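You operate a simulated robot arm through the tools that you are given. There is no shell and no other tool.

The job below is to be done with a simulated robot arm. You get a single attempt, and the scene is never put back.

## Task
Clear the press: handle up, knob to its stop, silver cover onto the long bench, slide in.
Fine: pull the slide out to lift the cover; the bearing stays in the cover.
Where things are to end (x, y in the base frame): silver cover within 0.06 m of [0.62, 0.68].

The check looks at the end state, three seconds after you hand in, the way a careful person would. Anything else that was tipped, shoved, dropped, spilled or broken makes it a failure. Lids that push on must go on centred and level and be pressed home; caps that screw on are set level and turned clockwise until they are tight.

## Robot
A 6-joint arm with a two-finger parallel gripper, fixed in place. Base frame: the origin is at the foot of the arm, x ahead of it, y to its left, z up. Lengths are in m, angles in rad, forces in N, time in s.
With the tool pointing down near the work surface it reaches from about 0.34 to 0.86 m from the base axis. Its first joint turns from -2.007 to 2.007 rad. Payload 3.43 kg.
The tool frame sits at the grasp point between the pads (the TCP): z along the fingers, y along the line on which they close. The tips reach 0.034 m beyond it. The gripper opens to 0.128 m. The fingers are 0.024 m wide and 0.012 m thick; the gripper's body (0.048 by 0.13 m) begins 0.096 m behind the TCP.
Orientation is that of the tool frame in the base frame, as a unit quaternion [w, x, y, z]. With the fingers straight down and closing along the base's y, the tool's x points along the base's -x, its y along +y and its z along -z.

## Interface
- The arm moves only by the tool arm_command. Its argument "series" is a list of rows, each a list of 7 numbers: the shift along the tool's x, y, z in cm, then the turn, a rotation vector about the tool's x, y, z in rad, then the opening, from 0 (shut) to 1 (fully open). In form: [[dx, dy, dz, wx, wy, wz, grip], ...]. A call has 1 to 20 rows; each row is the pose to reach, as a shift and turn from the pose commanded when the call began, along the tool's axes at that moment. Each row takes 0.2 s and may step no farther than 0.05 m and 0.15 rad from the row before; otherwise, or with a gripper value out of range, the whole call is refused. A pose out of reach is approached as far as the arm can. The call stops where the force on the tool passes 50 N (or 10 N more than at its start, if that is more) or the arm is blocked; 0.2 s more then pass. Each finger travels about 0.108 m/s and halts on what it meets, pressing with about 21 N; the grip force reading is that of the motor and also rises with nothing between the fingers. The clock runs only during rows and for 0.2 s after the last one: add rows that repeat a pose to give the fingers time. The reply holds the time, the measured pose of the TCP, the force on the tool along the base axes, the opening and the grip force, in the units named above and with some noise, with the torque about the TCP (base axes, N m) and any sound that the robot's microphone picked up.
- Cameras (640 x 400 px; columns grow to the right, rows downward): "scene" is fixed at [0.0507, 0.5004, 1.6185]; the picture's right is [-0.31, -0.95, 0.00], its down [-0.57, 0.19, -0.80] and it looks along [0.76, -0.25, -0.60] (base axes); focal length 214 px, centre (320, 200). "wrist" rides on the gripper at [0.076, -0.011, -0.16] in the tool frame; the picture's right is [0.15, 0.99, 0.00], its down [-0.88, 0.13, -0.46] and it looks along [-0.45, 0.07, 0.89] (tool axes); focal length 234 px, centre (320, 200). There is no depth. A picture from a camera that has moved, and an enlarged one, comes with that camera's place and axes in the base frame and with its lens. The place of the scene camera against the robot may be out by one fixed shift of up to 0.018 m in any direction.
- capture(camera): a new picture of that camera. It takes no simulated time.
- raise_lower(by): slides the trunk up (or, below 0, down) by that many m; the arm rides with it, the base frame stays. It gives what a move gives, with no picture.
- close_up(camera, box): a new picture of the part [left, top, right, bottom] of that camera's present view, enlarged. It takes no simulated time.
- hand_in(): hands the job in; it is judged then, once.

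Nothing tells you positions but the pictures and the camera data. Unless the task says otherwise, let go and move clear before handing in.

The tools are called after "Request:" as name(argument=value, ...) on one line, values as JSON. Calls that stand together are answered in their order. arm_command: Moves the arm, as the interface text tells. Its arguments: {"type":"object","properties":{"series":{"type":"array","items":{"type":"array","items":{"type":"number"}}}},"required":["series"]} The other tools are called the same way: raise_lower (by) slides the trunk up or down; capture (camera) takes a picture; close_up (camera, box) takes an enlarged picture of a part of a camera's view; hand_in () hands the job in.

At the start:

```text
clock: 0.0
ee_pos: [0.373, 0.3321, 1.4314]
tool_rot: [0.0, 0.001, 1.0, 0.0]
contact_force: [-0.1, 0.1, -0.2]
torque: [-0.02, 0.0, 0.01]
grip_width: 0.128
finger_force: 0.1
trunk travel left (down, up): [-0.7, 0.09]
```

scene: 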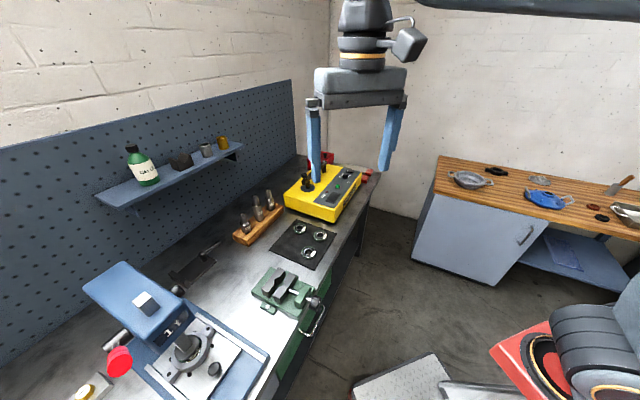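
wrist: 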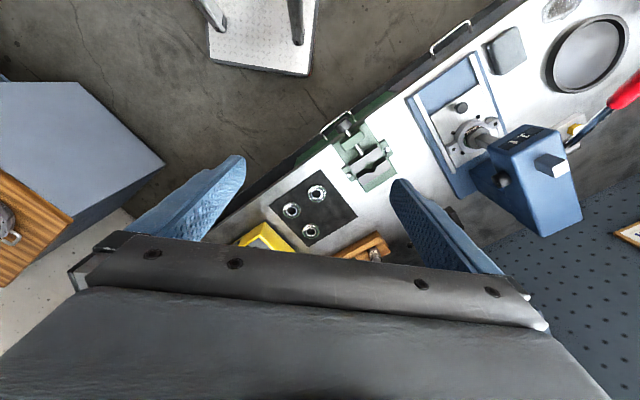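

I see a press (blue, with red-knobbed handle) on a metal bench at the lower left of the scene picture, a vise, a yellow box and other things. I'll start by looking closer at the press.

Request:
close_up(camera="scene", box=[60, 240, 300, 400])

Request:
close_up(camera="wrist", box=[320, 0, 640, 240])

Request:
close_up(camera="scene", box=[400, 140, 640, 290])

Request:
close_up(camera="scene", box=[140, 120, 380, 270])

```text
2.50 times, centred on (180, 320) of scene
camera zoom: at [0.0507, 0.5004, 1.6185], right [-0.31, -0.95, 0.0], down [-0.57, 0.19, -0.8], along [0.76, -0.25, -0.6], focal length 536 px, centre (670, -100)
```

zoom: 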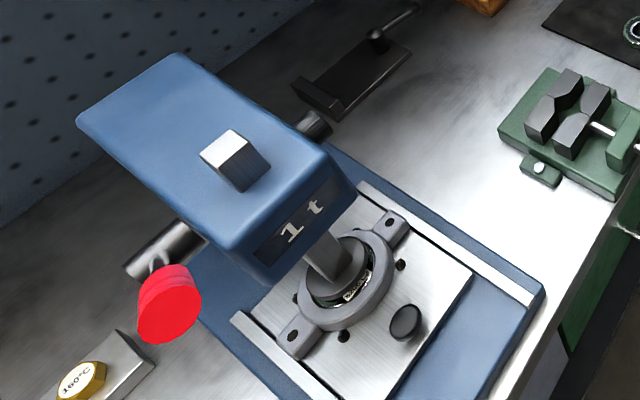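

```text
1.67 times, centred on (480, 120) of wrist
camera zoom: at [0.2963, 0.3228, 1.5914], right [-0.15, 0.99, 0.0], down [0.88, 0.13, 0.46], along [0.45, 0.07, -0.89], focal length 390 px, centre (53, 333)
```

zoom: 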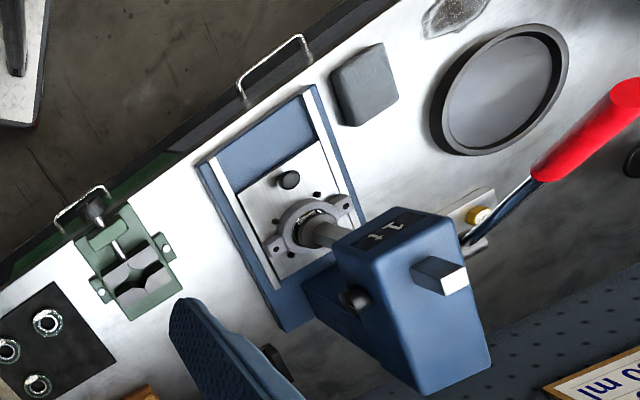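

```text
2.67 times, centred on (520, 215) of scene
camera zoom: at [0.0507, 0.5004, 1.6185], right [-0.31, -0.95, 0.0], down [-0.57, 0.19, -0.8], along [0.76, -0.25, -0.6], focal length 572 px, centre (-213, 160)
```

zoom: 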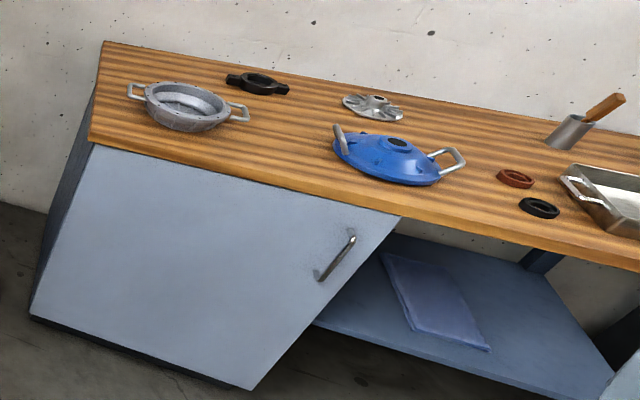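

```text
2.67 times, centred on (260, 195) of scene
camera zoom: at [0.0507, 0.5004, 1.6185], right [-0.31, -0.95, 0.0], down [-0.57, 0.19, -0.8], along [0.76, -0.25, -0.6], focal length 572 px, centre (480, 213)
```

zoom: 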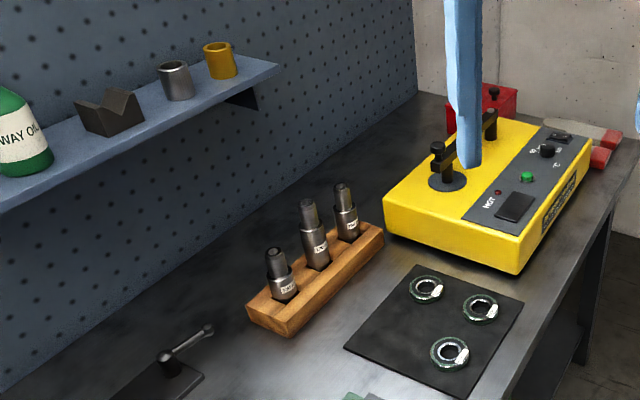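

The press sits around x 0.3–0.45, y 0.7–0.9, with the cover under the ram on a sliding plate. I'll zoom into details to identify the knob and handle before moving.

Request:
close_up(camera="scene", box=[60, 360, 140, 400])

Request:
close_up(camera="scene", box=[90, 280, 210, 360])

Request:
close_up(camera="scene", box=[150, 310, 270, 400])

Request:
close_up(camera="wrist", box=[430, 60, 640, 190])

Request:
close_up(camera="scene", box=[160, 220, 340, 340])

```text
8.00 times, centred on (100, 380) of scene
camera zoom: at [0.0507, 0.5004, 1.6185], right [-0.31, -0.95, 0.0], down [-0.57, 0.19, -0.8], along [0.76, -0.25, -0.6], focal length 1716 px, centre (2080, -1240)
```

zoom: 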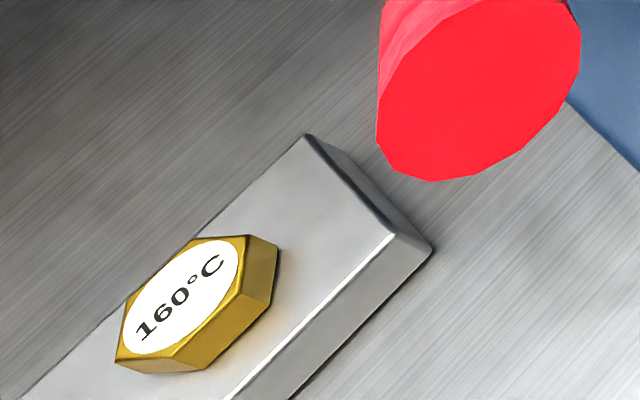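

```text
5.00 times, centred on (150, 320) of scene
camera zoom: at [0.0507, 0.5004, 1.6185], right [-0.31, -0.95, 0.0], down [-0.57, 0.19, -0.8], along [0.76, -0.25, -0.6], focal length 1072 px, centre (1170, -400)
```

zoom: 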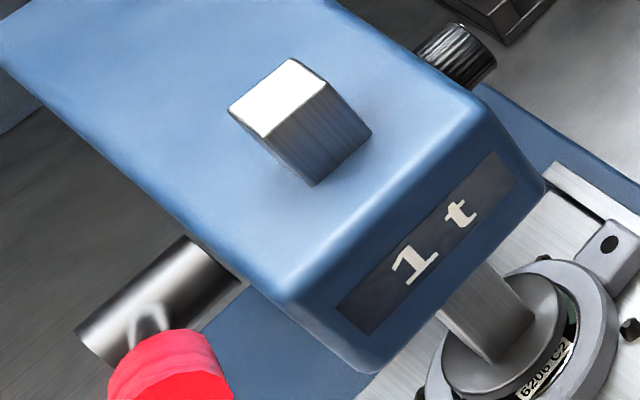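

```text
4.44 times, centred on (210, 355) of scene
camera zoom: at [0.0507, 0.5004, 1.6185], right [-0.31, -0.95, 0.0], down [-0.57, 0.19, -0.8], along [0.76, -0.25, -0.6], focal length 953 px, centre (809, -489)
```

zoom: 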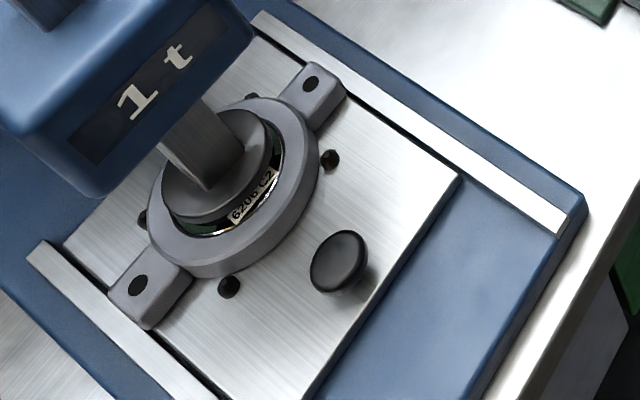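

```text
3.05 times, centred on (535, 125) of wrist
camera zoom: at [0.2963, 0.3228, 1.5914], right [-0.15, 0.99, 0.0], down [0.88, 0.13, 0.46], along [0.45, 0.07, -0.89], focal length 714 px, centre (-335, 429)
```

zoom: 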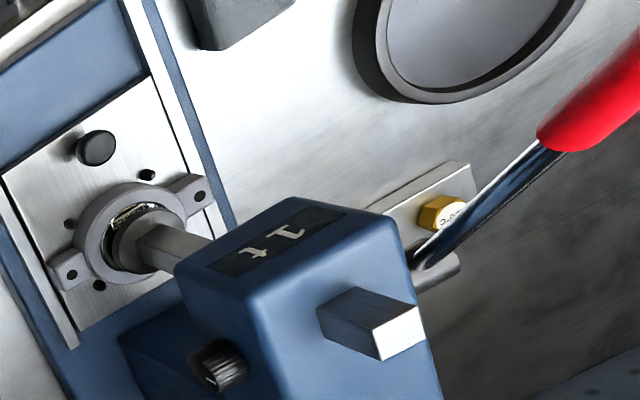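

```text
3.33 times, centred on (250, 280) of scene
camera zoom: at [0.0507, 0.5004, 1.6185], right [-0.31, -0.95, 0.0], down [-0.57, 0.19, -0.8], along [0.76, -0.25, -0.6], focal length 715 px, centre (553, -67)
```

zoom: 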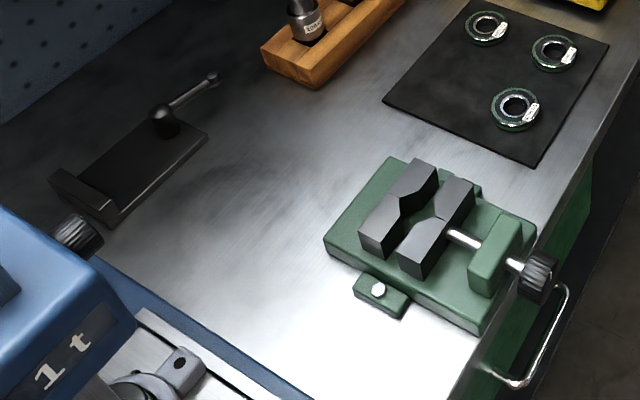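

The ram is down in the cover (a grey eared housing with a "6206 C2" bearing), the red handle points forward and up, and a knurled knob sits on the far side of the head. I'll move the wrist camera for a better look at the press from the front.

Request:
arm_command(series=[[2.9, 2.0, 1.0, 0, 0, -0.14, 1], [5.8, 4.0, 2.0, 0, 0, -0.28, 1], [8.7, 6.0, 3.0, 0, 0, -0.42, 1], [11.6, 8.0, 4.0, 0, 0, -0.56, 1], [14.5, 10.0, 5.0, 0, 0, -0.7, 1], [17.3, 11.8, 6.0, 0, 0, -0.84, 1]])

Request:
capture(camera="wrist")

Request:
capture(camera="scene")

```text
clock: 1.4
ee_pos: [0.201, 0.4507, 1.3705]
tool_rot: [0.0, -0.408, 0.913, -0.001]
contact_force: [-0.3, -0.2, 0.6]
torque: [-0.02, 0.05, 0.02]
grip_width: 0.128
finger_force: 0.0
trunk travel left (down, up): [-0.7, 0.09]
```

```text
taken
camera wrist: at [0.1581, 0.3882, 1.531], right [-0.84, 0.55, 0.0], down [0.49, 0.74, 0.46], along [0.25, 0.38, -0.89], focal length 234 px, centre (320, 200)
```

wrist: 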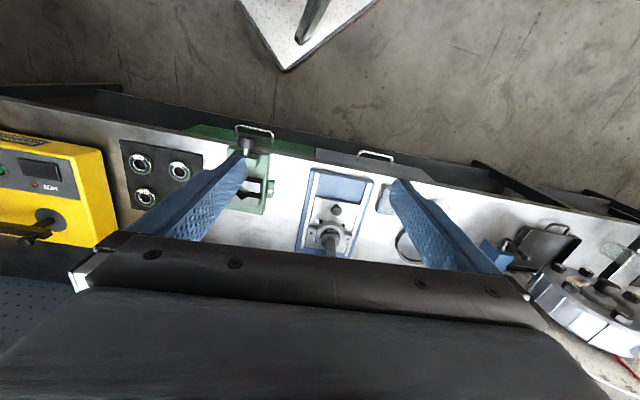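

```text
taken
```

scene: 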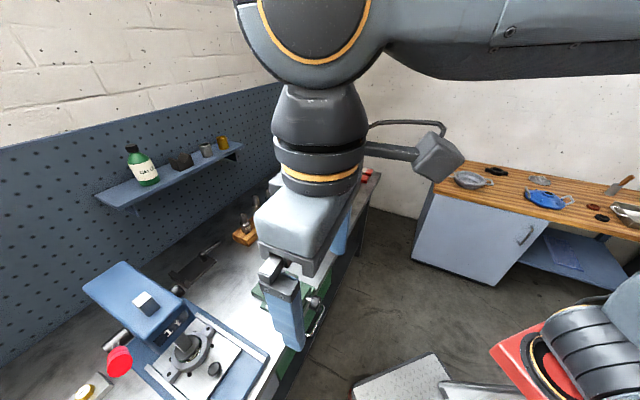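

The wrist picture is inverted, with its bottom facing the wall. I'll tilt the tool outward so the camera sees the press's front and handle.

Request:
arm_command(series=[[0, 0, -1, 0, -0.14, 0, 1], [0, 0, -2, 0, -0.28, 0, 1], [0, 0, -3, 0, -0.42, 0, 1], [0, 0, -4, 0, -0.56, 0, 1], [0, 0, -5, 0, -0.7, 0, 1]])

Request:
capture(camera="wrist")

```text
clock: 2.6
ee_pos: [0.1999, 0.4515, 1.4224]
tool_rot: [0.314, -0.384, 0.857, 0.141]
contact_force: [0.0, 0.1, 0.7]
torque: [0.0, 0.02, -0.01]
grip_width: 0.128
finger_force: 0.1
trunk travel left (down, up): [-0.7, 0.09]
```

```text
taken
camera wrist: at [0.1007, 0.325, 1.4955], right [-0.81, 0.58, -0.09], down [0.16, 0.37, 0.92], along [0.56, 0.73, -0.39], focal length 234 px, centre (320, 200)
```

wrist: 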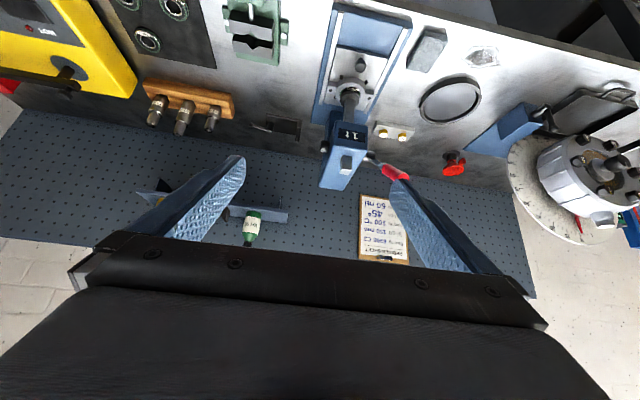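

I see the press clearly now and there is a clipboard with notes on the wall. I'll zoom in on both.

Request:
close_up(camera="wrist", box=[350, 185, 420, 270])

Request:
close_up(camera="wrist", box=[290, 0, 430, 90])

Request:
close_up(camera="wrist", box=[290, 90, 430, 200])

Request:
close_up(camera="wrist", box=[140, 60, 350, 200])

```text
4.71 times, centred on (385, 228) of wrist
camera zoom: at [0.1007, 0.325, 1.4955], right [-0.81, 0.58, -0.09], down [0.16, 0.37, 0.92], along [0.56, 0.73, -0.39], focal length 1102 px, centre (14, 71)
```

zoom: 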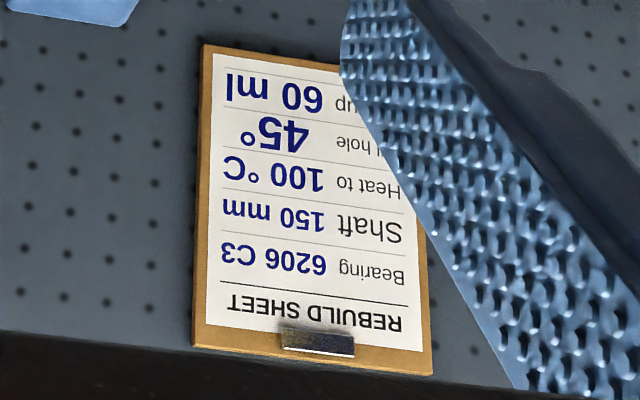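

```text
4.44 times, centred on (360, 45) of wrist
camera zoom: at [0.1007, 0.325, 1.4955], right [-0.81, 0.58, -0.09], down [0.16, 0.37, 0.92], along [0.56, 0.73, -0.39], focal length 1041 px, centre (142, 889)
```

zoom: 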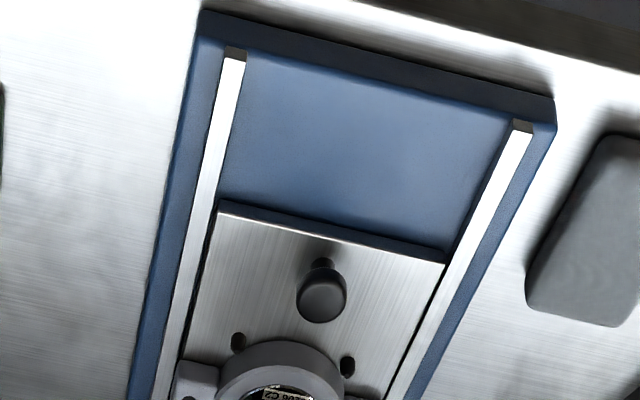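

```text
3.64 times, centred on (360, 145) of wrist
camera zoom: at [0.1007, 0.325, 1.4955], right [-0.81, 0.58, -0.09], down [0.16, 0.37, 0.92], along [0.56, 0.73, -0.39], focal length 852 px, centre (174, 400)
```

zoom: 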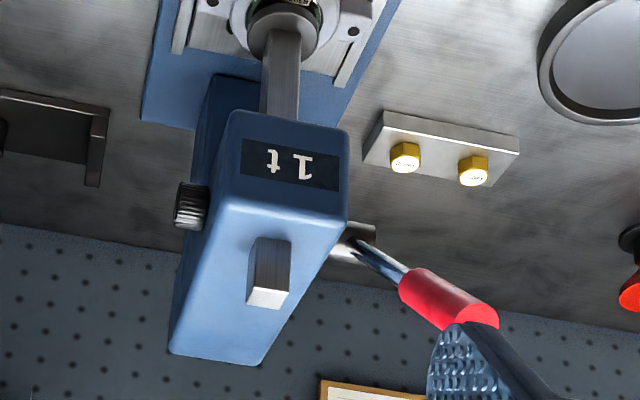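

```text
2.86 times, centred on (245, 130) of wrist
camera zoom: at [0.1007, 0.325, 1.4955], right [-0.81, 0.58, -0.09], down [0.16, 0.37, 0.92], along [0.56, 0.73, -0.39], focal length 669 px, centre (534, 400)
```

zoom: 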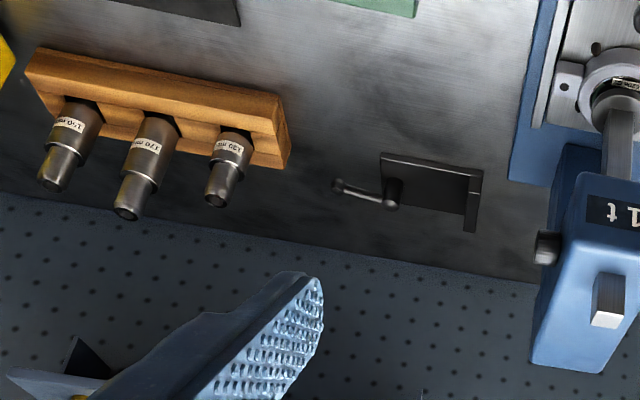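

The press front faces about [-0.70, -0.71]; the grip middle is near [0.24, 0.74, 1.25], the knurled knob near [0.43, 0.74, 1.11]. I'll partly close the fingers and move nearer to measure the handle better.

Request:
arm_command(series=[[-1.0, 2.7, 2.0, 0.01, -0.017, 0.011, 0.6], [-2.0, 5.4, 4.0, 0.02, -0.034, 0.023, 0.4], [-3.0, 8.1, 6.0, 0.029, -0.05, 0.034, 0.3], [-3.0, 8.1, 6.0, 0.029, -0.05, 0.034, 0.3]])

Request:
capture(camera="wrist")

Request:
capture(camera="scene")

```text
clock: 3.6
ee_pos: [0.178, 0.5515, 1.3956]
tool_rot: [0.338, -0.36, 0.858, 0.143]
contact_force: [0.4, 0.7, -0.6]
torque: [0.0, -0.01, -0.02]
grip_width: 0.0385
finger_force: 0.0
trunk travel left (down, up): [-0.7, 0.09]
```

```text
taken
camera wrist: at [0.0705, 0.4274, 1.4602], right [-0.78, 0.62, -0.1], down [0.14, 0.33, 0.93], along [0.61, 0.72, -0.34], focal length 234 px, centre (320, 200)
```

wrist: 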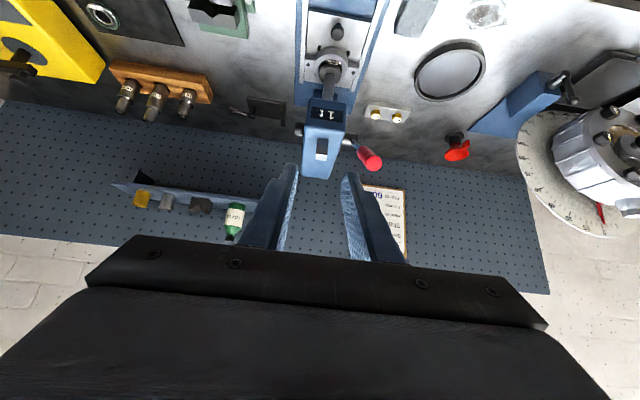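

```text
taken
```

scene: 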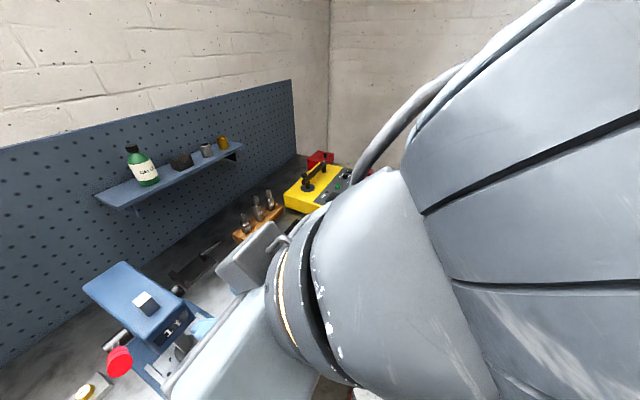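

Request:
close_up(camera="wrist", box=[285, 80, 395, 190])

Request:
close_up(camera="wrist", box=[280, 0, 400, 90])

Request:
close_up(camera="scene", box=[80, 290, 200, 400])

```text
3.64 times, centred on (340, 135) of wrist
camera zoom: at [0.0705, 0.4274, 1.4602], right [-0.78, 0.62, -0.1], down [0.14, 0.33, 0.93], along [0.61, 0.72, -0.34], focal length 852 px, centre (247, 436)
```

zoom: 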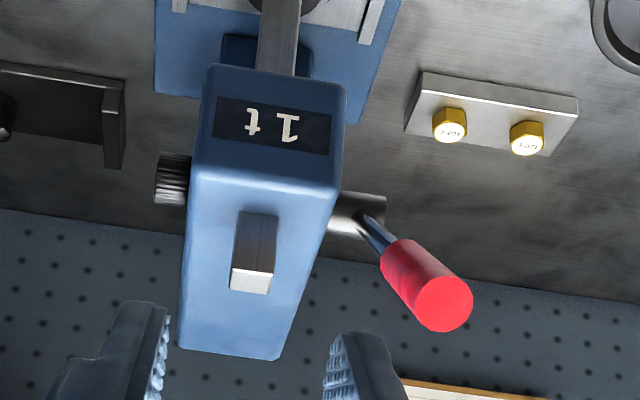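

```text
4.44 times, centred on (340, 45) of wrist
camera zoom: at [0.0705, 0.4274, 1.4602], right [-0.78, 0.62, -0.1], down [0.14, 0.33, 0.93], along [0.61, 0.72, -0.34], focal length 1041 px, centre (231, 889)
```

zoom: 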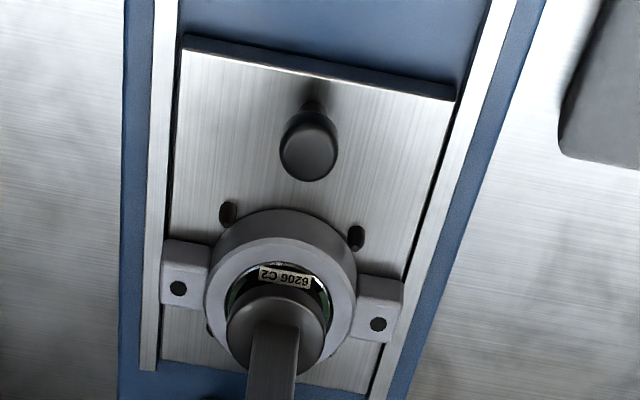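

```text
3.64 times, centred on (140, 345) of scene
camera zoom: at [0.0507, 0.5004, 1.6185], right [-0.31, -0.95, 0.0], down [-0.57, 0.19, -0.8], along [0.76, -0.25, -0.6], focal length 780 px, centre (974, -327)
```

zoom: 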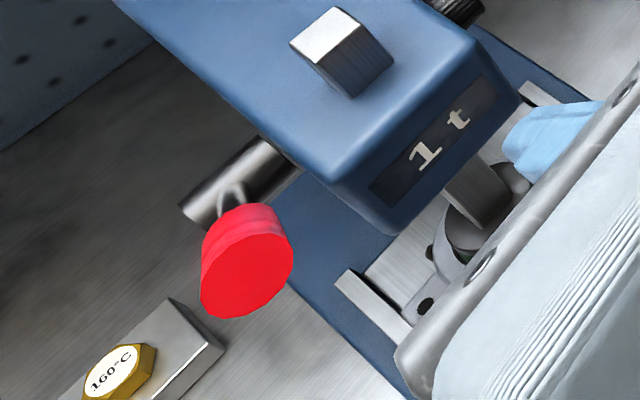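

The grip end is near [0.207, 0.70, 1.288] and the lever points back and down to the hub at about 43°. I'll move to a pre-grasp point in line with the lever.

Request:
arm_command(series=[[-0.7, 2.8, 2.8, 0, 0, 0, 0.7], [-1.5, 5.6, 5.6, 0, 0, 0, 0.7], [-2.2, 8.4, 8.4, 0, 0, 0, 0.7], [-2.2, 8.4, 8.4, 0, 0, 0, 0.7]])

Request:
capture(camera="wrist")

Request:
close_up(camera="wrist", box=[240, 80, 400, 230])

Request:
capture(camera="scene")

```text
clock: 4.6
ee_pos: [0.1715, 0.664, 1.348]
tool_rot: [0.338, -0.36, 0.858, 0.143]
contact_force: [0.5, -0.5, 0.3]
torque: [0.0, -0.02, 0.0]
grip_width: 0.0895
finger_force: 0.2
trunk travel left (down, up): [-0.7, 0.09]
```

```text
taken
camera wrist: at [0.0627, 0.54, 1.4136], right [-0.78, 0.62, -0.1], down [0.14, 0.33, 0.93], along [0.61, 0.72, -0.34], focal length 234 px, centre (320, 200)
```

wrist: 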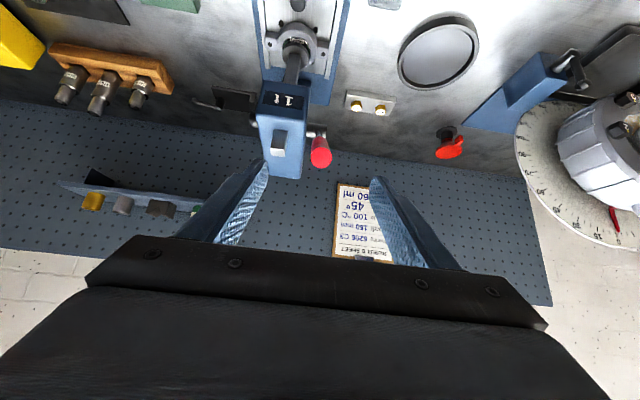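

```text
2.67 times, centred on (320, 155) of wrist
camera zoom: at [0.0627, 0.54, 1.4136], right [-0.78, 0.62, -0.1], down [0.14, 0.33, 0.93], along [0.61, 0.72, -0.34], focal length 624 px, centre (320, 320)
```

zoom: 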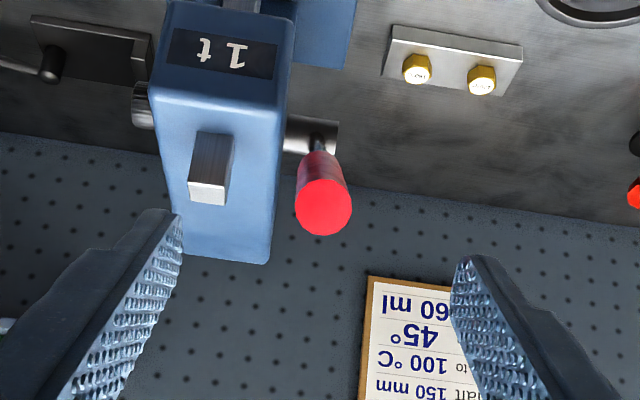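

```text
taken
```

scene: 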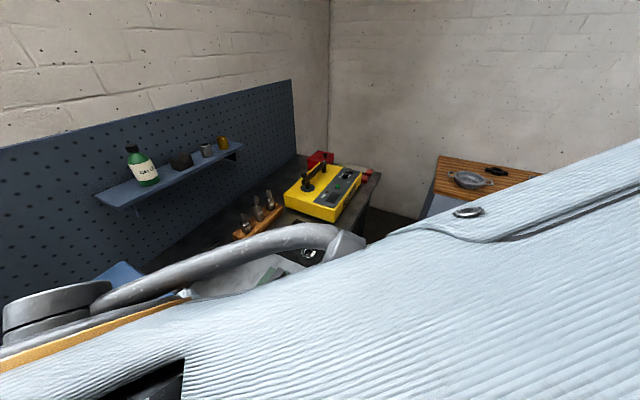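

The grip lies nearly on the gripper axis. I'll advance along it and close on the grip.

Request:
arm_command(series=[[0, 0.1, 3.5, 0, 0, 0, 0.7], [-0.1, 0.2, 7.0, 0, 0, 0, 0.7], [-0.1, 0.4, 10.5, 0, 0, 0, 0.7], [-0.1, 0.4, 13.6, 0, 0, 0, 0.7], [-0.1, 0.4, 13.6, 0, 0, 0, 0.4], [-0.1, 0.4, 13.6, 0, 0, 0, 0.1], [-0.1, 0.4, 13.6, 0, 0, 0, 0.0], [-0.1, 0.4, 13.6, 0, 0, 0, 0.0]])

Request:
capture(camera="wrist")

Request:
close_up(camera="wrist", box=[240, 80, 400, 230])

```text
clock: 6.4
ee_pos: [0.235, 0.7322, 1.2511]
tool_rot: [0.339, -0.359, 0.858, 0.142]
contact_force: [-0.4, 0.3, 2.6]
torque: [-0.95, -2.02, -2.12]
grip_width: 0.0238
finger_force: 45.0
trunk travel left (down, up): [-0.7, 0.09]
```

```text
taken
camera wrist: at [0.1269, 0.6078, 1.3165], right [-0.78, 0.62, -0.1], down [0.14, 0.33, 0.93], along [0.61, 0.72, -0.34], focal length 234 px, centre (320, 200)
```

wrist: 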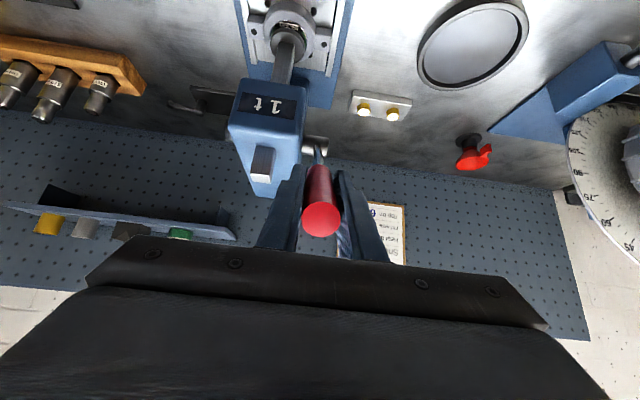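

```text
2.67 times, centred on (320, 155) of wrist
camera zoom: at [0.1269, 0.6078, 1.3165], right [-0.78, 0.62, -0.1], down [0.14, 0.33, 0.93], along [0.61, 0.72, -0.34], focal length 624 px, centre (320, 320)
```

zoom: 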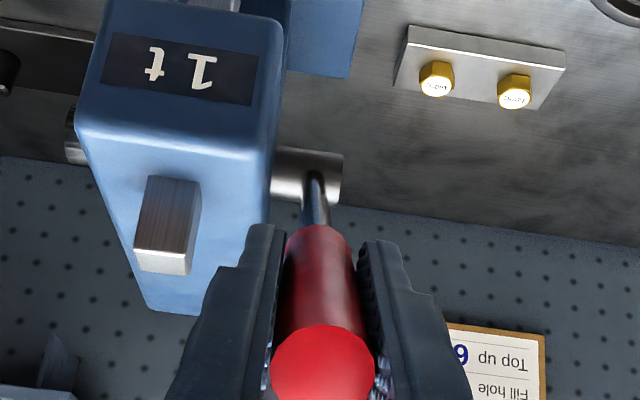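

The grip is held (width 0.024 m). I'll swing the handle up along its arc a first part and watch force and pictures.

Request:
arm_command(series=[[-1.4, 0, 0, 0, 0.03, 0, 0], [-2.8, 0, 0, 0, 0.06, 0, 0], [-4.2, 0, 0.15, 0, 0.09, 0, 0], [-5.6, 0, 0.34, 0, 0.12, 0, 0]])

Request:
close_up(camera="wrist", box=[200, 0, 440, 240])

```text
clock: 7.4
ee_pos: [0.2647, 0.7624, 1.2871]
tool_rot: [0.285, -0.368, 0.877, 0.121]
contact_force: [0.0, -10.8, -2.7]
torque: [-2.46, -0.66, -1.68]
grip_width: 0.0238
finger_force: 44.8
trunk travel left (down, up): [-0.7, 0.09]
```

```text
1.67 times, centred on (320, 120) of wrist
camera zoom: at [0.1635, 0.6442, 1.3718], right [-0.79, 0.61, -0.08], down [0.22, 0.41, 0.89], along [0.57, 0.68, -0.45], focal length 390 px, centre (320, 333)
```

zoom: 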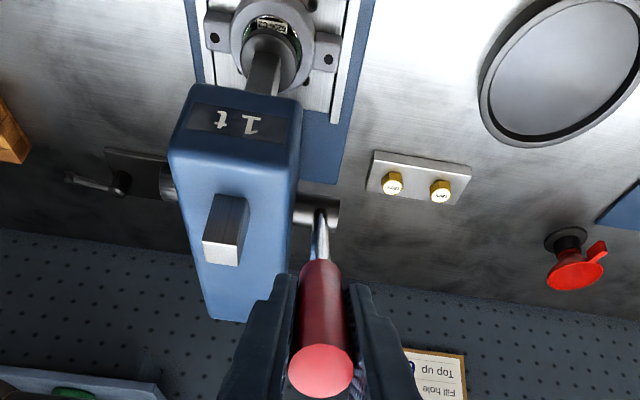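

The handle moves freely with me; I'll continue up the arc.

Request:
arm_command(series=[[-1.44, 0, 0.15, 0, 0.01, 0, 0], [-2.88, 0, 0.37, 0, 0.02, 0, 0], [-4.3, 0, 0.7, 0, 0.03, 0, 0], [-5.68, 0, 1.11, 0, 0.04, 0, 0], [-7.0, 0, 1.65, 0, 0.05, 0, 0], [-8.37, 0, 2.21, 0, 0.06, 0, 0]])

Request:
capture(camera="wrist")

Request:
close_up(camera="wrist", box=[200, 0, 440, 240])

```text
clock: 8.8
ee_pos: [0.3223, 0.8191, 1.3182]
tool_rot: [0.26, -0.371, 0.885, 0.11]
contact_force: [6.5, -11.2, -0.5]
torque: [-0.89, -0.47, -0.31]
grip_width: 0.0235
finger_force: 44.7
trunk travel left (down, up): [-0.7, 0.09]
```

```text
taken
camera wrist: at [0.2246, 0.7054, 1.4111], right [-0.79, 0.6, -0.08], down [0.25, 0.44, 0.86], along [0.55, 0.66, -0.5], focal length 234 px, centre (320, 200)
```

wrist: 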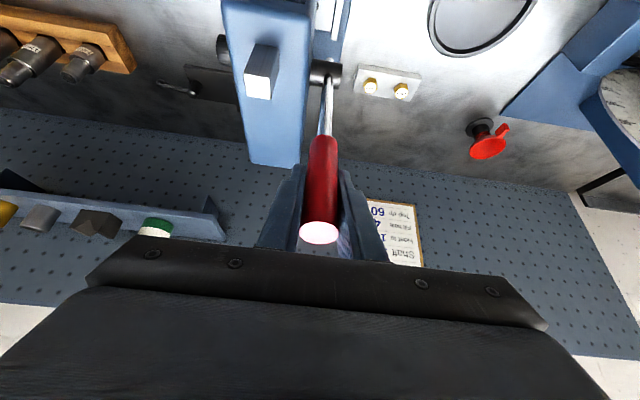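

```text
1.67 times, centred on (320, 120) of wrist
camera zoom: at [0.2246, 0.7054, 1.4111], right [-0.79, 0.6, -0.08], down [0.25, 0.44, 0.86], along [0.55, 0.66, -0.5], focal length 390 px, centre (320, 333)
```

zoom: 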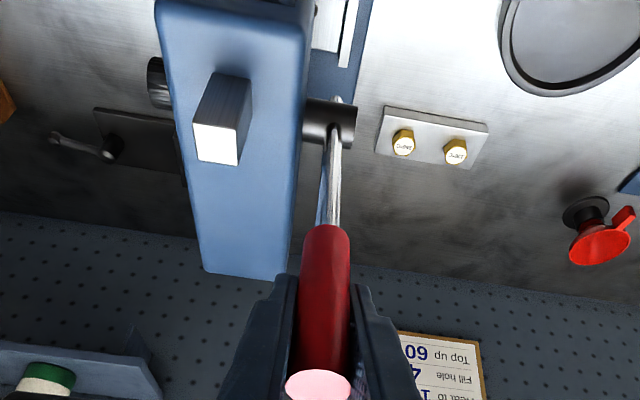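

The lever is at about 80° and still free; the ram has only risen a little, so I'll keep going past vertical while tilting the tool outward.

Request:
arm_command(series=[[-1.3, 0, 0.62, 0, -0.04, 0, 0], [-2.6, 0, 1.29, 0, -0.08, 0, 0], [-3.85, 0, 2.07, 0, -0.12, 0, 0], [-5.0, 0, 2.91, 0, -0.16, 0, 0]])

Request:
capture(camera="wrist")

Request:
capture(camera="scene")

```text
clock: 9.6
ee_pos: [0.348, 0.8448, 1.3254]
tool_rot: [0.308, -0.363, 0.87, 0.128]
contact_force: [-8.8, -32.7, 4.6]
torque: [0.35, 0.18, 0.43]
grip_width: 0.0238
finger_force: 45.4
trunk travel left (down, up): [-0.7, 0.09]
stopped in row 4: the force on the tool passed its limit at 75 N (the readings are from after the stop); the commanded pose is now the measured one
```

```text
taken
camera wrist: at [0.2437, 0.7252, 1.401], right [-0.78, 0.61, -0.09], down [0.19, 0.37, 0.91], along [0.59, 0.69, -0.41], focal length 234 px, centre (320, 200)
```

wrist: 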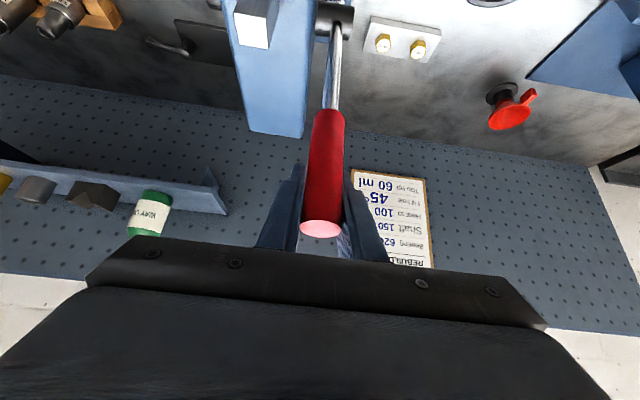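

```text
taken
```

scene: 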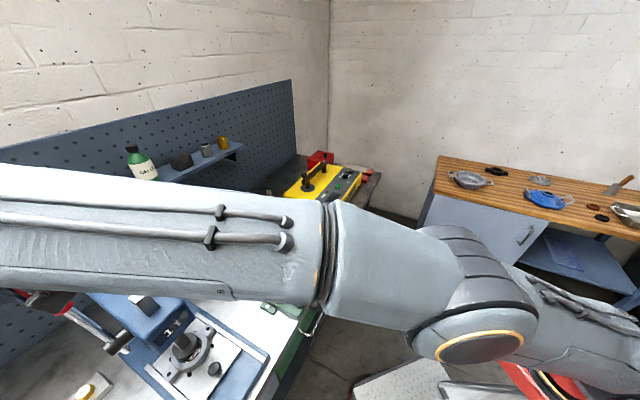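

The force limit stopped me with the lever about vertical, which may be the handle's upper stop. I'll check where the ram foot is relative to the cover.

Request:
close_up(camera="scene", box=[90, 290, 270, 400])

Request:
close_up(camera="wrist", box=[200, 0, 440, 150])

```text
3.56 times, centred on (180, 345) of scene
camera zoom: at [0.0507, 0.5004, 1.6185], right [-0.31, -0.95, 0.0], down [-0.57, 0.19, -0.8], along [0.76, -0.25, -0.6], focal length 763 px, centre (818, -316)
```

zoom: 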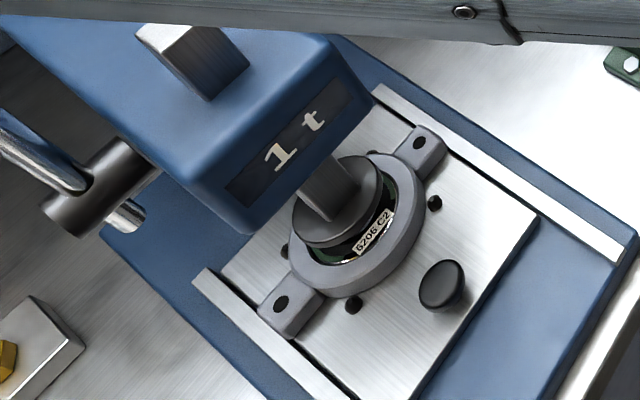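

```text
2.67 times, centred on (320, 75) of wrist
camera zoom: at [0.2437, 0.7252, 1.401], right [-0.78, 0.61, -0.09], down [0.19, 0.37, 0.91], along [0.59, 0.69, -0.41], focal length 624 px, centre (320, 533)
```

zoom: 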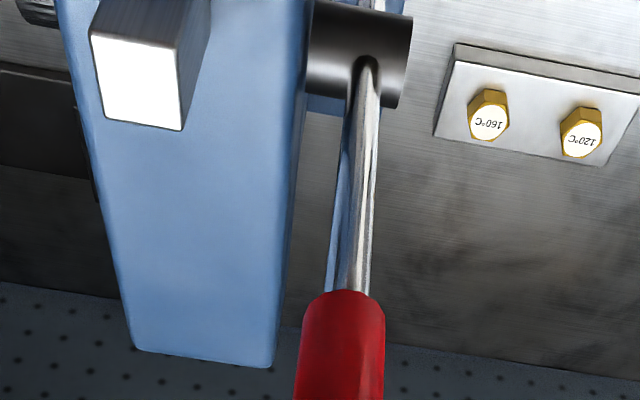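

I need to compare the ram's position with the start, so I'll take the same zooms as before.

Request:
close_up(camera="scene", box=[90, 280, 210, 360])

Request:
close_up(camera="scene", box=[150, 310, 270, 400])

```text
5.00 times, centred on (150, 320) of scene
camera zoom: at [0.0507, 0.5004, 1.6185], right [-0.31, -0.95, 0.0], down [-0.57, 0.19, -0.8], along [0.76, -0.25, -0.6], focal length 1072 px, centre (1170, -400)
```

zoom: 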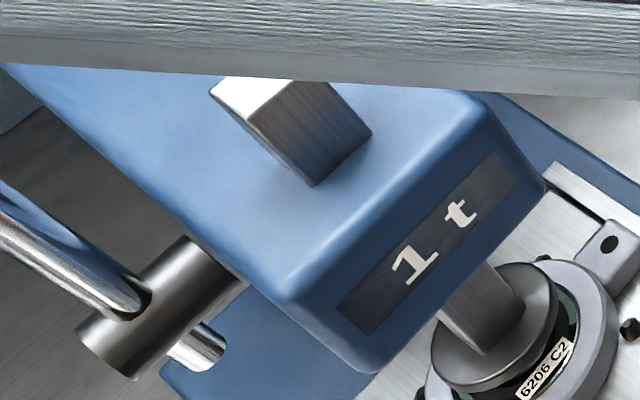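

```text
4.44 times, centred on (210, 355) of scene
camera zoom: at [0.0507, 0.5004, 1.6185], right [-0.31, -0.95, 0.0], down [-0.57, 0.19, -0.8], along [0.76, -0.25, -0.6], focal length 953 px, centre (809, -489)
```

zoom: 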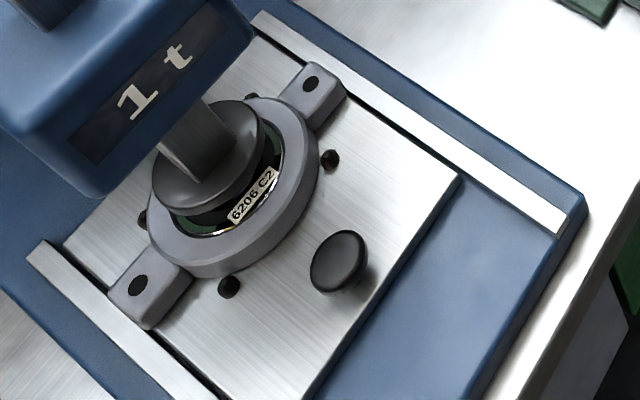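

The ram rose roughly 12–15 mm. I'll push a little further back to confirm that this is the handle's stop.

Request:
arm_command(series=[[-0.5, 0, 0.4, 0, 0, 0, 0], [-1.0, 0, 0.8, 0, 0, 0, 0], [-1.5, 0, 1.2, 0, 0, 0, 0]])

Request:
close_up(camera="scene", box=[150, 310, 270, 400])

```text
clock: 10.4
ee_pos: [0.3571, 0.8539, 1.3217]
tool_rot: [0.31, -0.363, 0.869, 0.13]
contact_force: [-16.0, -22.4, 22.2]
torque: [0.13, -0.02, 0.14]
grip_width: 0.0236
finger_force: 45.3
out of reach, approached as far as the arm can: row 2, 3
trunk travel left (down, up): [-0.7, 0.09]
```

```text
4.44 times, centred on (210, 355) of scene
camera zoom: at [0.0507, 0.5004, 1.6185], right [-0.31, -0.95, 0.0], down [-0.57, 0.19, -0.8], along [0.76, -0.25, -0.6], focal length 953 px, centre (809, -489)
```

zoom: 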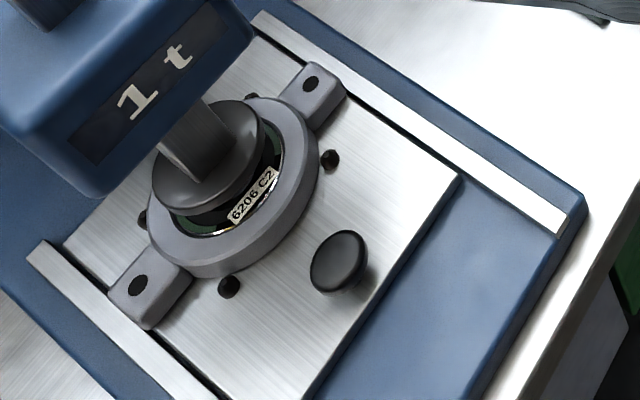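

The arm is near its reach limit here and the lever resists at roughly vertical. I'll open the fingers to see whether the handle holds by itself; the palm is in front of it if it drops.

Request:
arm_command(series=[[0, 0, 0, 0, 0, 0, 0.25], [0, 0, 0, 0, 0, 0, 0.45], [0, 0, 0, 0, 0, 0, 0.5], [0, 0, 0, 0, 0, 0, 0.5]])

Request:
capture(camera="wrist")

Request:
close_up(camera="scene", box=[150, 310, 270, 400])

```text
clock: 11.4
ee_pos: [0.358, 0.8554, 1.316]
tool_rot: [0.307, -0.364, 0.87, 0.129]
contact_force: [-0.3, 0.5, 0.0]
torque: [-0.01, 0.0, -0.01]
grip_width: 0.0636
finger_force: 0.0
trunk travel left (down, up): [-0.7, 0.09]
```

```text
taken
camera wrist: at [0.2546, 0.735, 1.3935], right [-0.79, 0.61, -0.09], down [0.19, 0.38, 0.91], along [0.59, 0.7, -0.41], focal length 234 px, centre (320, 200)
```

wrist: 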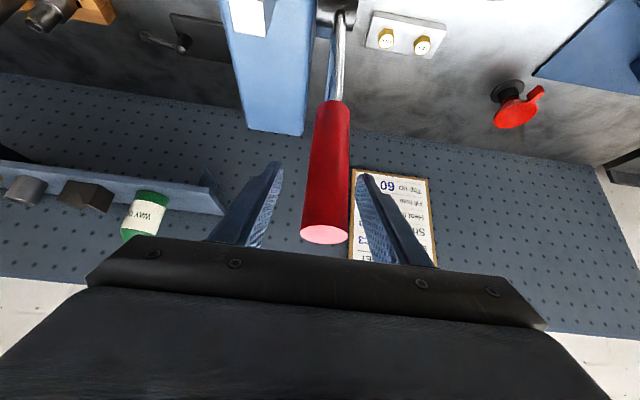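

```text
4.44 times, centred on (210, 355) of scene
camera zoom: at [0.0507, 0.5004, 1.6185], right [-0.31, -0.95, 0.0], down [-0.57, 0.19, -0.8], along [0.76, -0.25, -0.6], focal length 953 px, centre (809, -489)
```

zoom: 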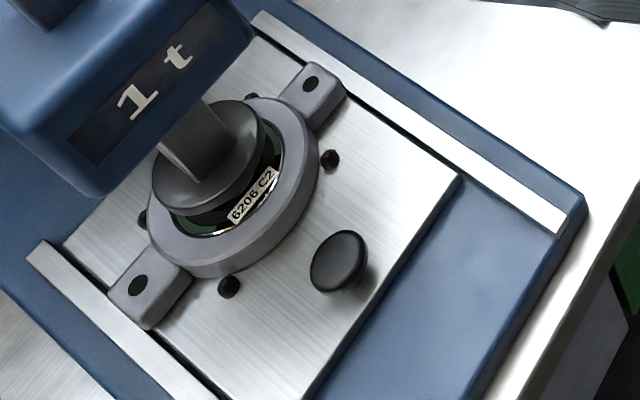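

The handle stays where I left it. I'll back off along the tool axis and look at the press from the front and lower down, to see whether the ram foot clears the cover.

Request:
arm_command(series=[[0, 0, -4, 0, 0, 0, 0.6], [0, 0, -8, 0, 0, 0, 0.6], [0, 0, -12, 0, 0, 0, 0.6], [0, 0, -16, 0, 0, 0, 0.5]])

Request:
capture(camera="wrist")

Request:
capture(camera="scene")

```text
clock: 12.4
ee_pos: [0.2888, 0.7837, 1.4406]
tool_rot: [0.307, -0.364, 0.87, 0.128]
contact_force: [-0.3, 0.0, -0.3]
torque: [-0.01, 0.01, 0.01]
grip_width: 0.064
finger_force: 0.1
trunk travel left (down, up): [-0.7, 0.09]
```

```text
taken
camera wrist: at [0.1843, 0.6634, 1.5182], right [-0.78, 0.61, -0.09], down [0.19, 0.38, 0.91], along [0.59, 0.7, -0.41], focal length 234 px, centre (320, 200)
```

wrist: 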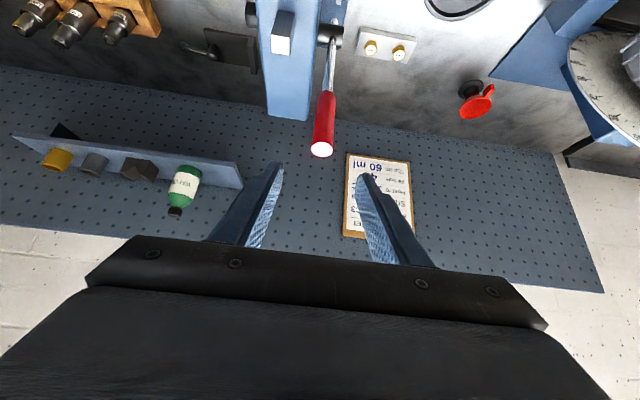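

```text
taken
```

scene: 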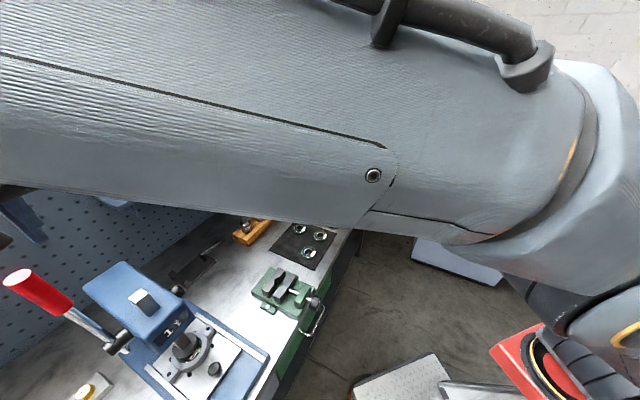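

Request:
close_up(camera="scene", box=[0, 250, 200, 375])

Request:
close_up(camera="wrist", box=[220, 0, 420, 170])

```text
3.20 times, centred on (100, 312) of scene
camera zoom: at [0.0507, 0.5004, 1.6185], right [-0.31, -0.95, 0.0], down [-0.57, 0.19, -0.8], along [0.76, -0.25, -0.6], focal length 686 px, centre (1024, -160)
```

zoom: 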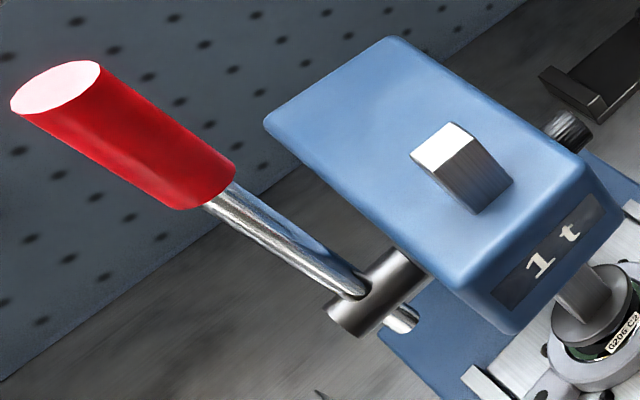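

```text
2.35 times, centred on (320, 85) of wrist
camera zoom: at [0.1843, 0.6634, 1.5182], right [-0.78, 0.61, -0.09], down [0.19, 0.38, 0.91], along [0.59, 0.7, -0.41], focal length 551 px, centre (320, 471)
```

zoom: 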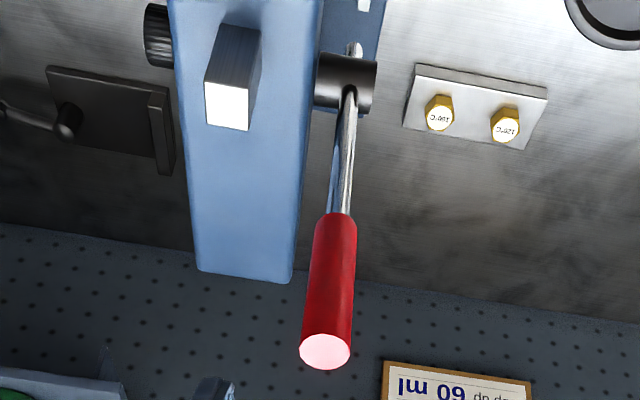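

The handle is up at about 82° against its stop. I'll retreat toward the front, then lower the trunk to look under the ram.

Request:
arm_command(series=[[3.1, 0, -2.5, 0, 0, 0, 0.5], [6.2, 0, -5.0, 0, 0, 0, 0.5], [9.3, 0, -7.5, 0, 0, 0, 0.5], [12.4, 0, -10, 0, 0, 0, 0.5], [15.6, 0, -12.5, 0, 0, 0, 0.5]])

Request:
raise_lower(by=-0.25)

Request:
capture(camera="wrist")

Request:
capture(camera="scene")

```text
clock: 13.6
ee_pos: [0.145, 0.642, 1.439]
tool_rot: [0.307, -0.365, 0.869, 0.129]
contact_force: [0.1, 0.0, -0.5]
torque: [-0.04, 0.0, -0.02]
grip_width: 0.0639
finger_force: 0.0
trunk travel left (down, up): [-0.7, 0.09]
```

```text
clock: 16.2
ee_pos: [0.1478, 0.6405, 1.1908]
tool_rot: [0.308, -0.365, 0.869, 0.129]
contact_force: [0.1, -0.9, 0.1]
torque: [0.0, 0.01, 0.02]
grip_width: 0.0639
finger_force: 0.0
trunk travel left (down, up): [-0.45, 0.34]
```

```text
taken
camera wrist: at [0.0441, 0.5204, 1.2677], right [-0.79, 0.61, -0.09], down [0.19, 0.38, 0.91], along [0.59, 0.7, -0.41], focal length 234 px, centre (320, 200)
```

wrist: 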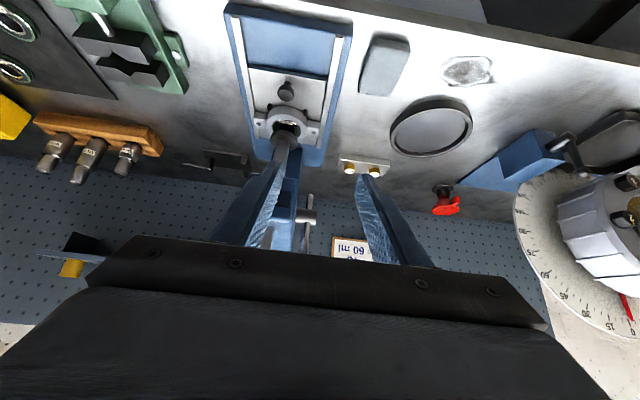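

```text
taken
```

scene: 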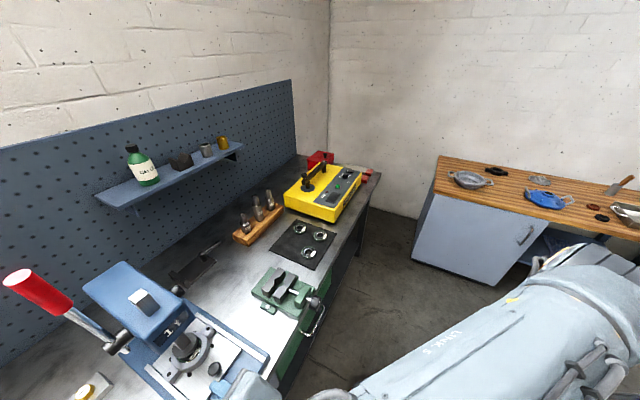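

I'll back up a bit more and lower the trunk further for a side-on view under the ram.

Request:
arm_command(series=[[3.1, 0, -2.5, 0, 0, 0, 1.0], [6.2, 0, -5.0, 0, 0, 0, 1.0]])

Request:
raise_lower(by=-0.2)

Request:
capture(camera="wrist")

Request:
close_up(camera="wrist", box=[220, 40, 380, 190])

```text
clock: 16.8
ee_pos: [0.0915, 0.5843, 1.1909]
tool_rot: [0.307, -0.364, 0.87, 0.129]
contact_force: [0.6, 0.9, 0.0]
torque: [-0.05, 0.0, -0.03]
grip_width: 0.1278
finger_force: 0.1
trunk travel left (down, up): [-0.45, 0.34]
```

```text
clock: 19.0
ee_pos: [0.093, 0.5843, 0.9911]
tool_rot: [0.308, -0.365, 0.869, 0.129]
contact_force: [0.5, 0.3, 0.0]
torque: [-0.03, 0.0, -0.01]
grip_width: 0.128
finger_force: 0.1
trunk travel left (down, up): [-0.25, 0.54]
```

```text
taken
camera wrist: at [-0.0116, 0.4637, 1.0676], right [-0.79, 0.61, -0.09], down [0.19, 0.38, 0.91], along [0.59, 0.7, -0.41], focal length 234 px, centre (320, 200)
```

wrist: 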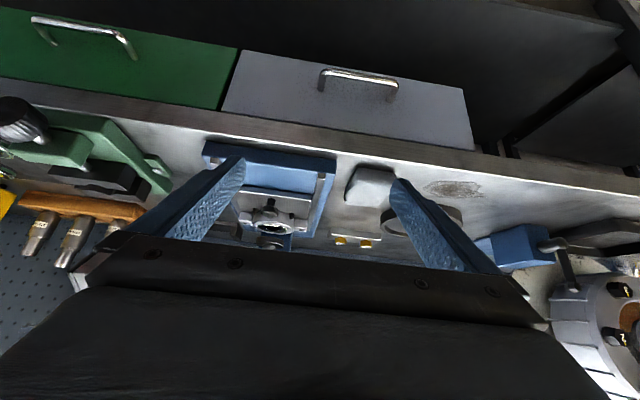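

```text
2.67 times, centred on (300, 115) of wrist
camera zoom: at [-0.0116, 0.4637, 1.0676], right [-0.79, 0.61, -0.09], down [0.19, 0.38, 0.91], along [0.59, 0.7, -0.41], focal length 624 px, centre (373, 427)
```

zoom: 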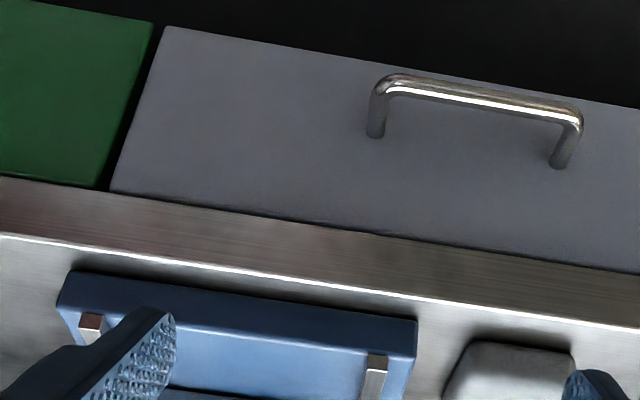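

Request:
close_up(camera="wrist", box=[210, 170, 340, 255])

```text
4.71 times, centred on (275, 212) of wrist
camera zoom: at [-0.0116, 0.4637, 1.0676], right [-0.79, 0.61, -0.09], down [0.19, 0.38, 0.91], along [0.59, 0.7, -0.41], focal length 1102 px, centre (532, 141)
```

zoom: 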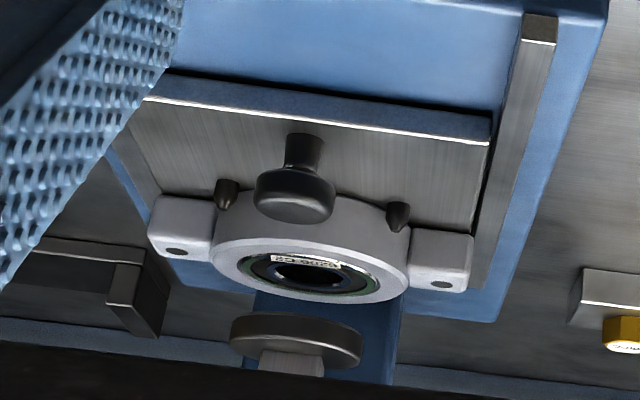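

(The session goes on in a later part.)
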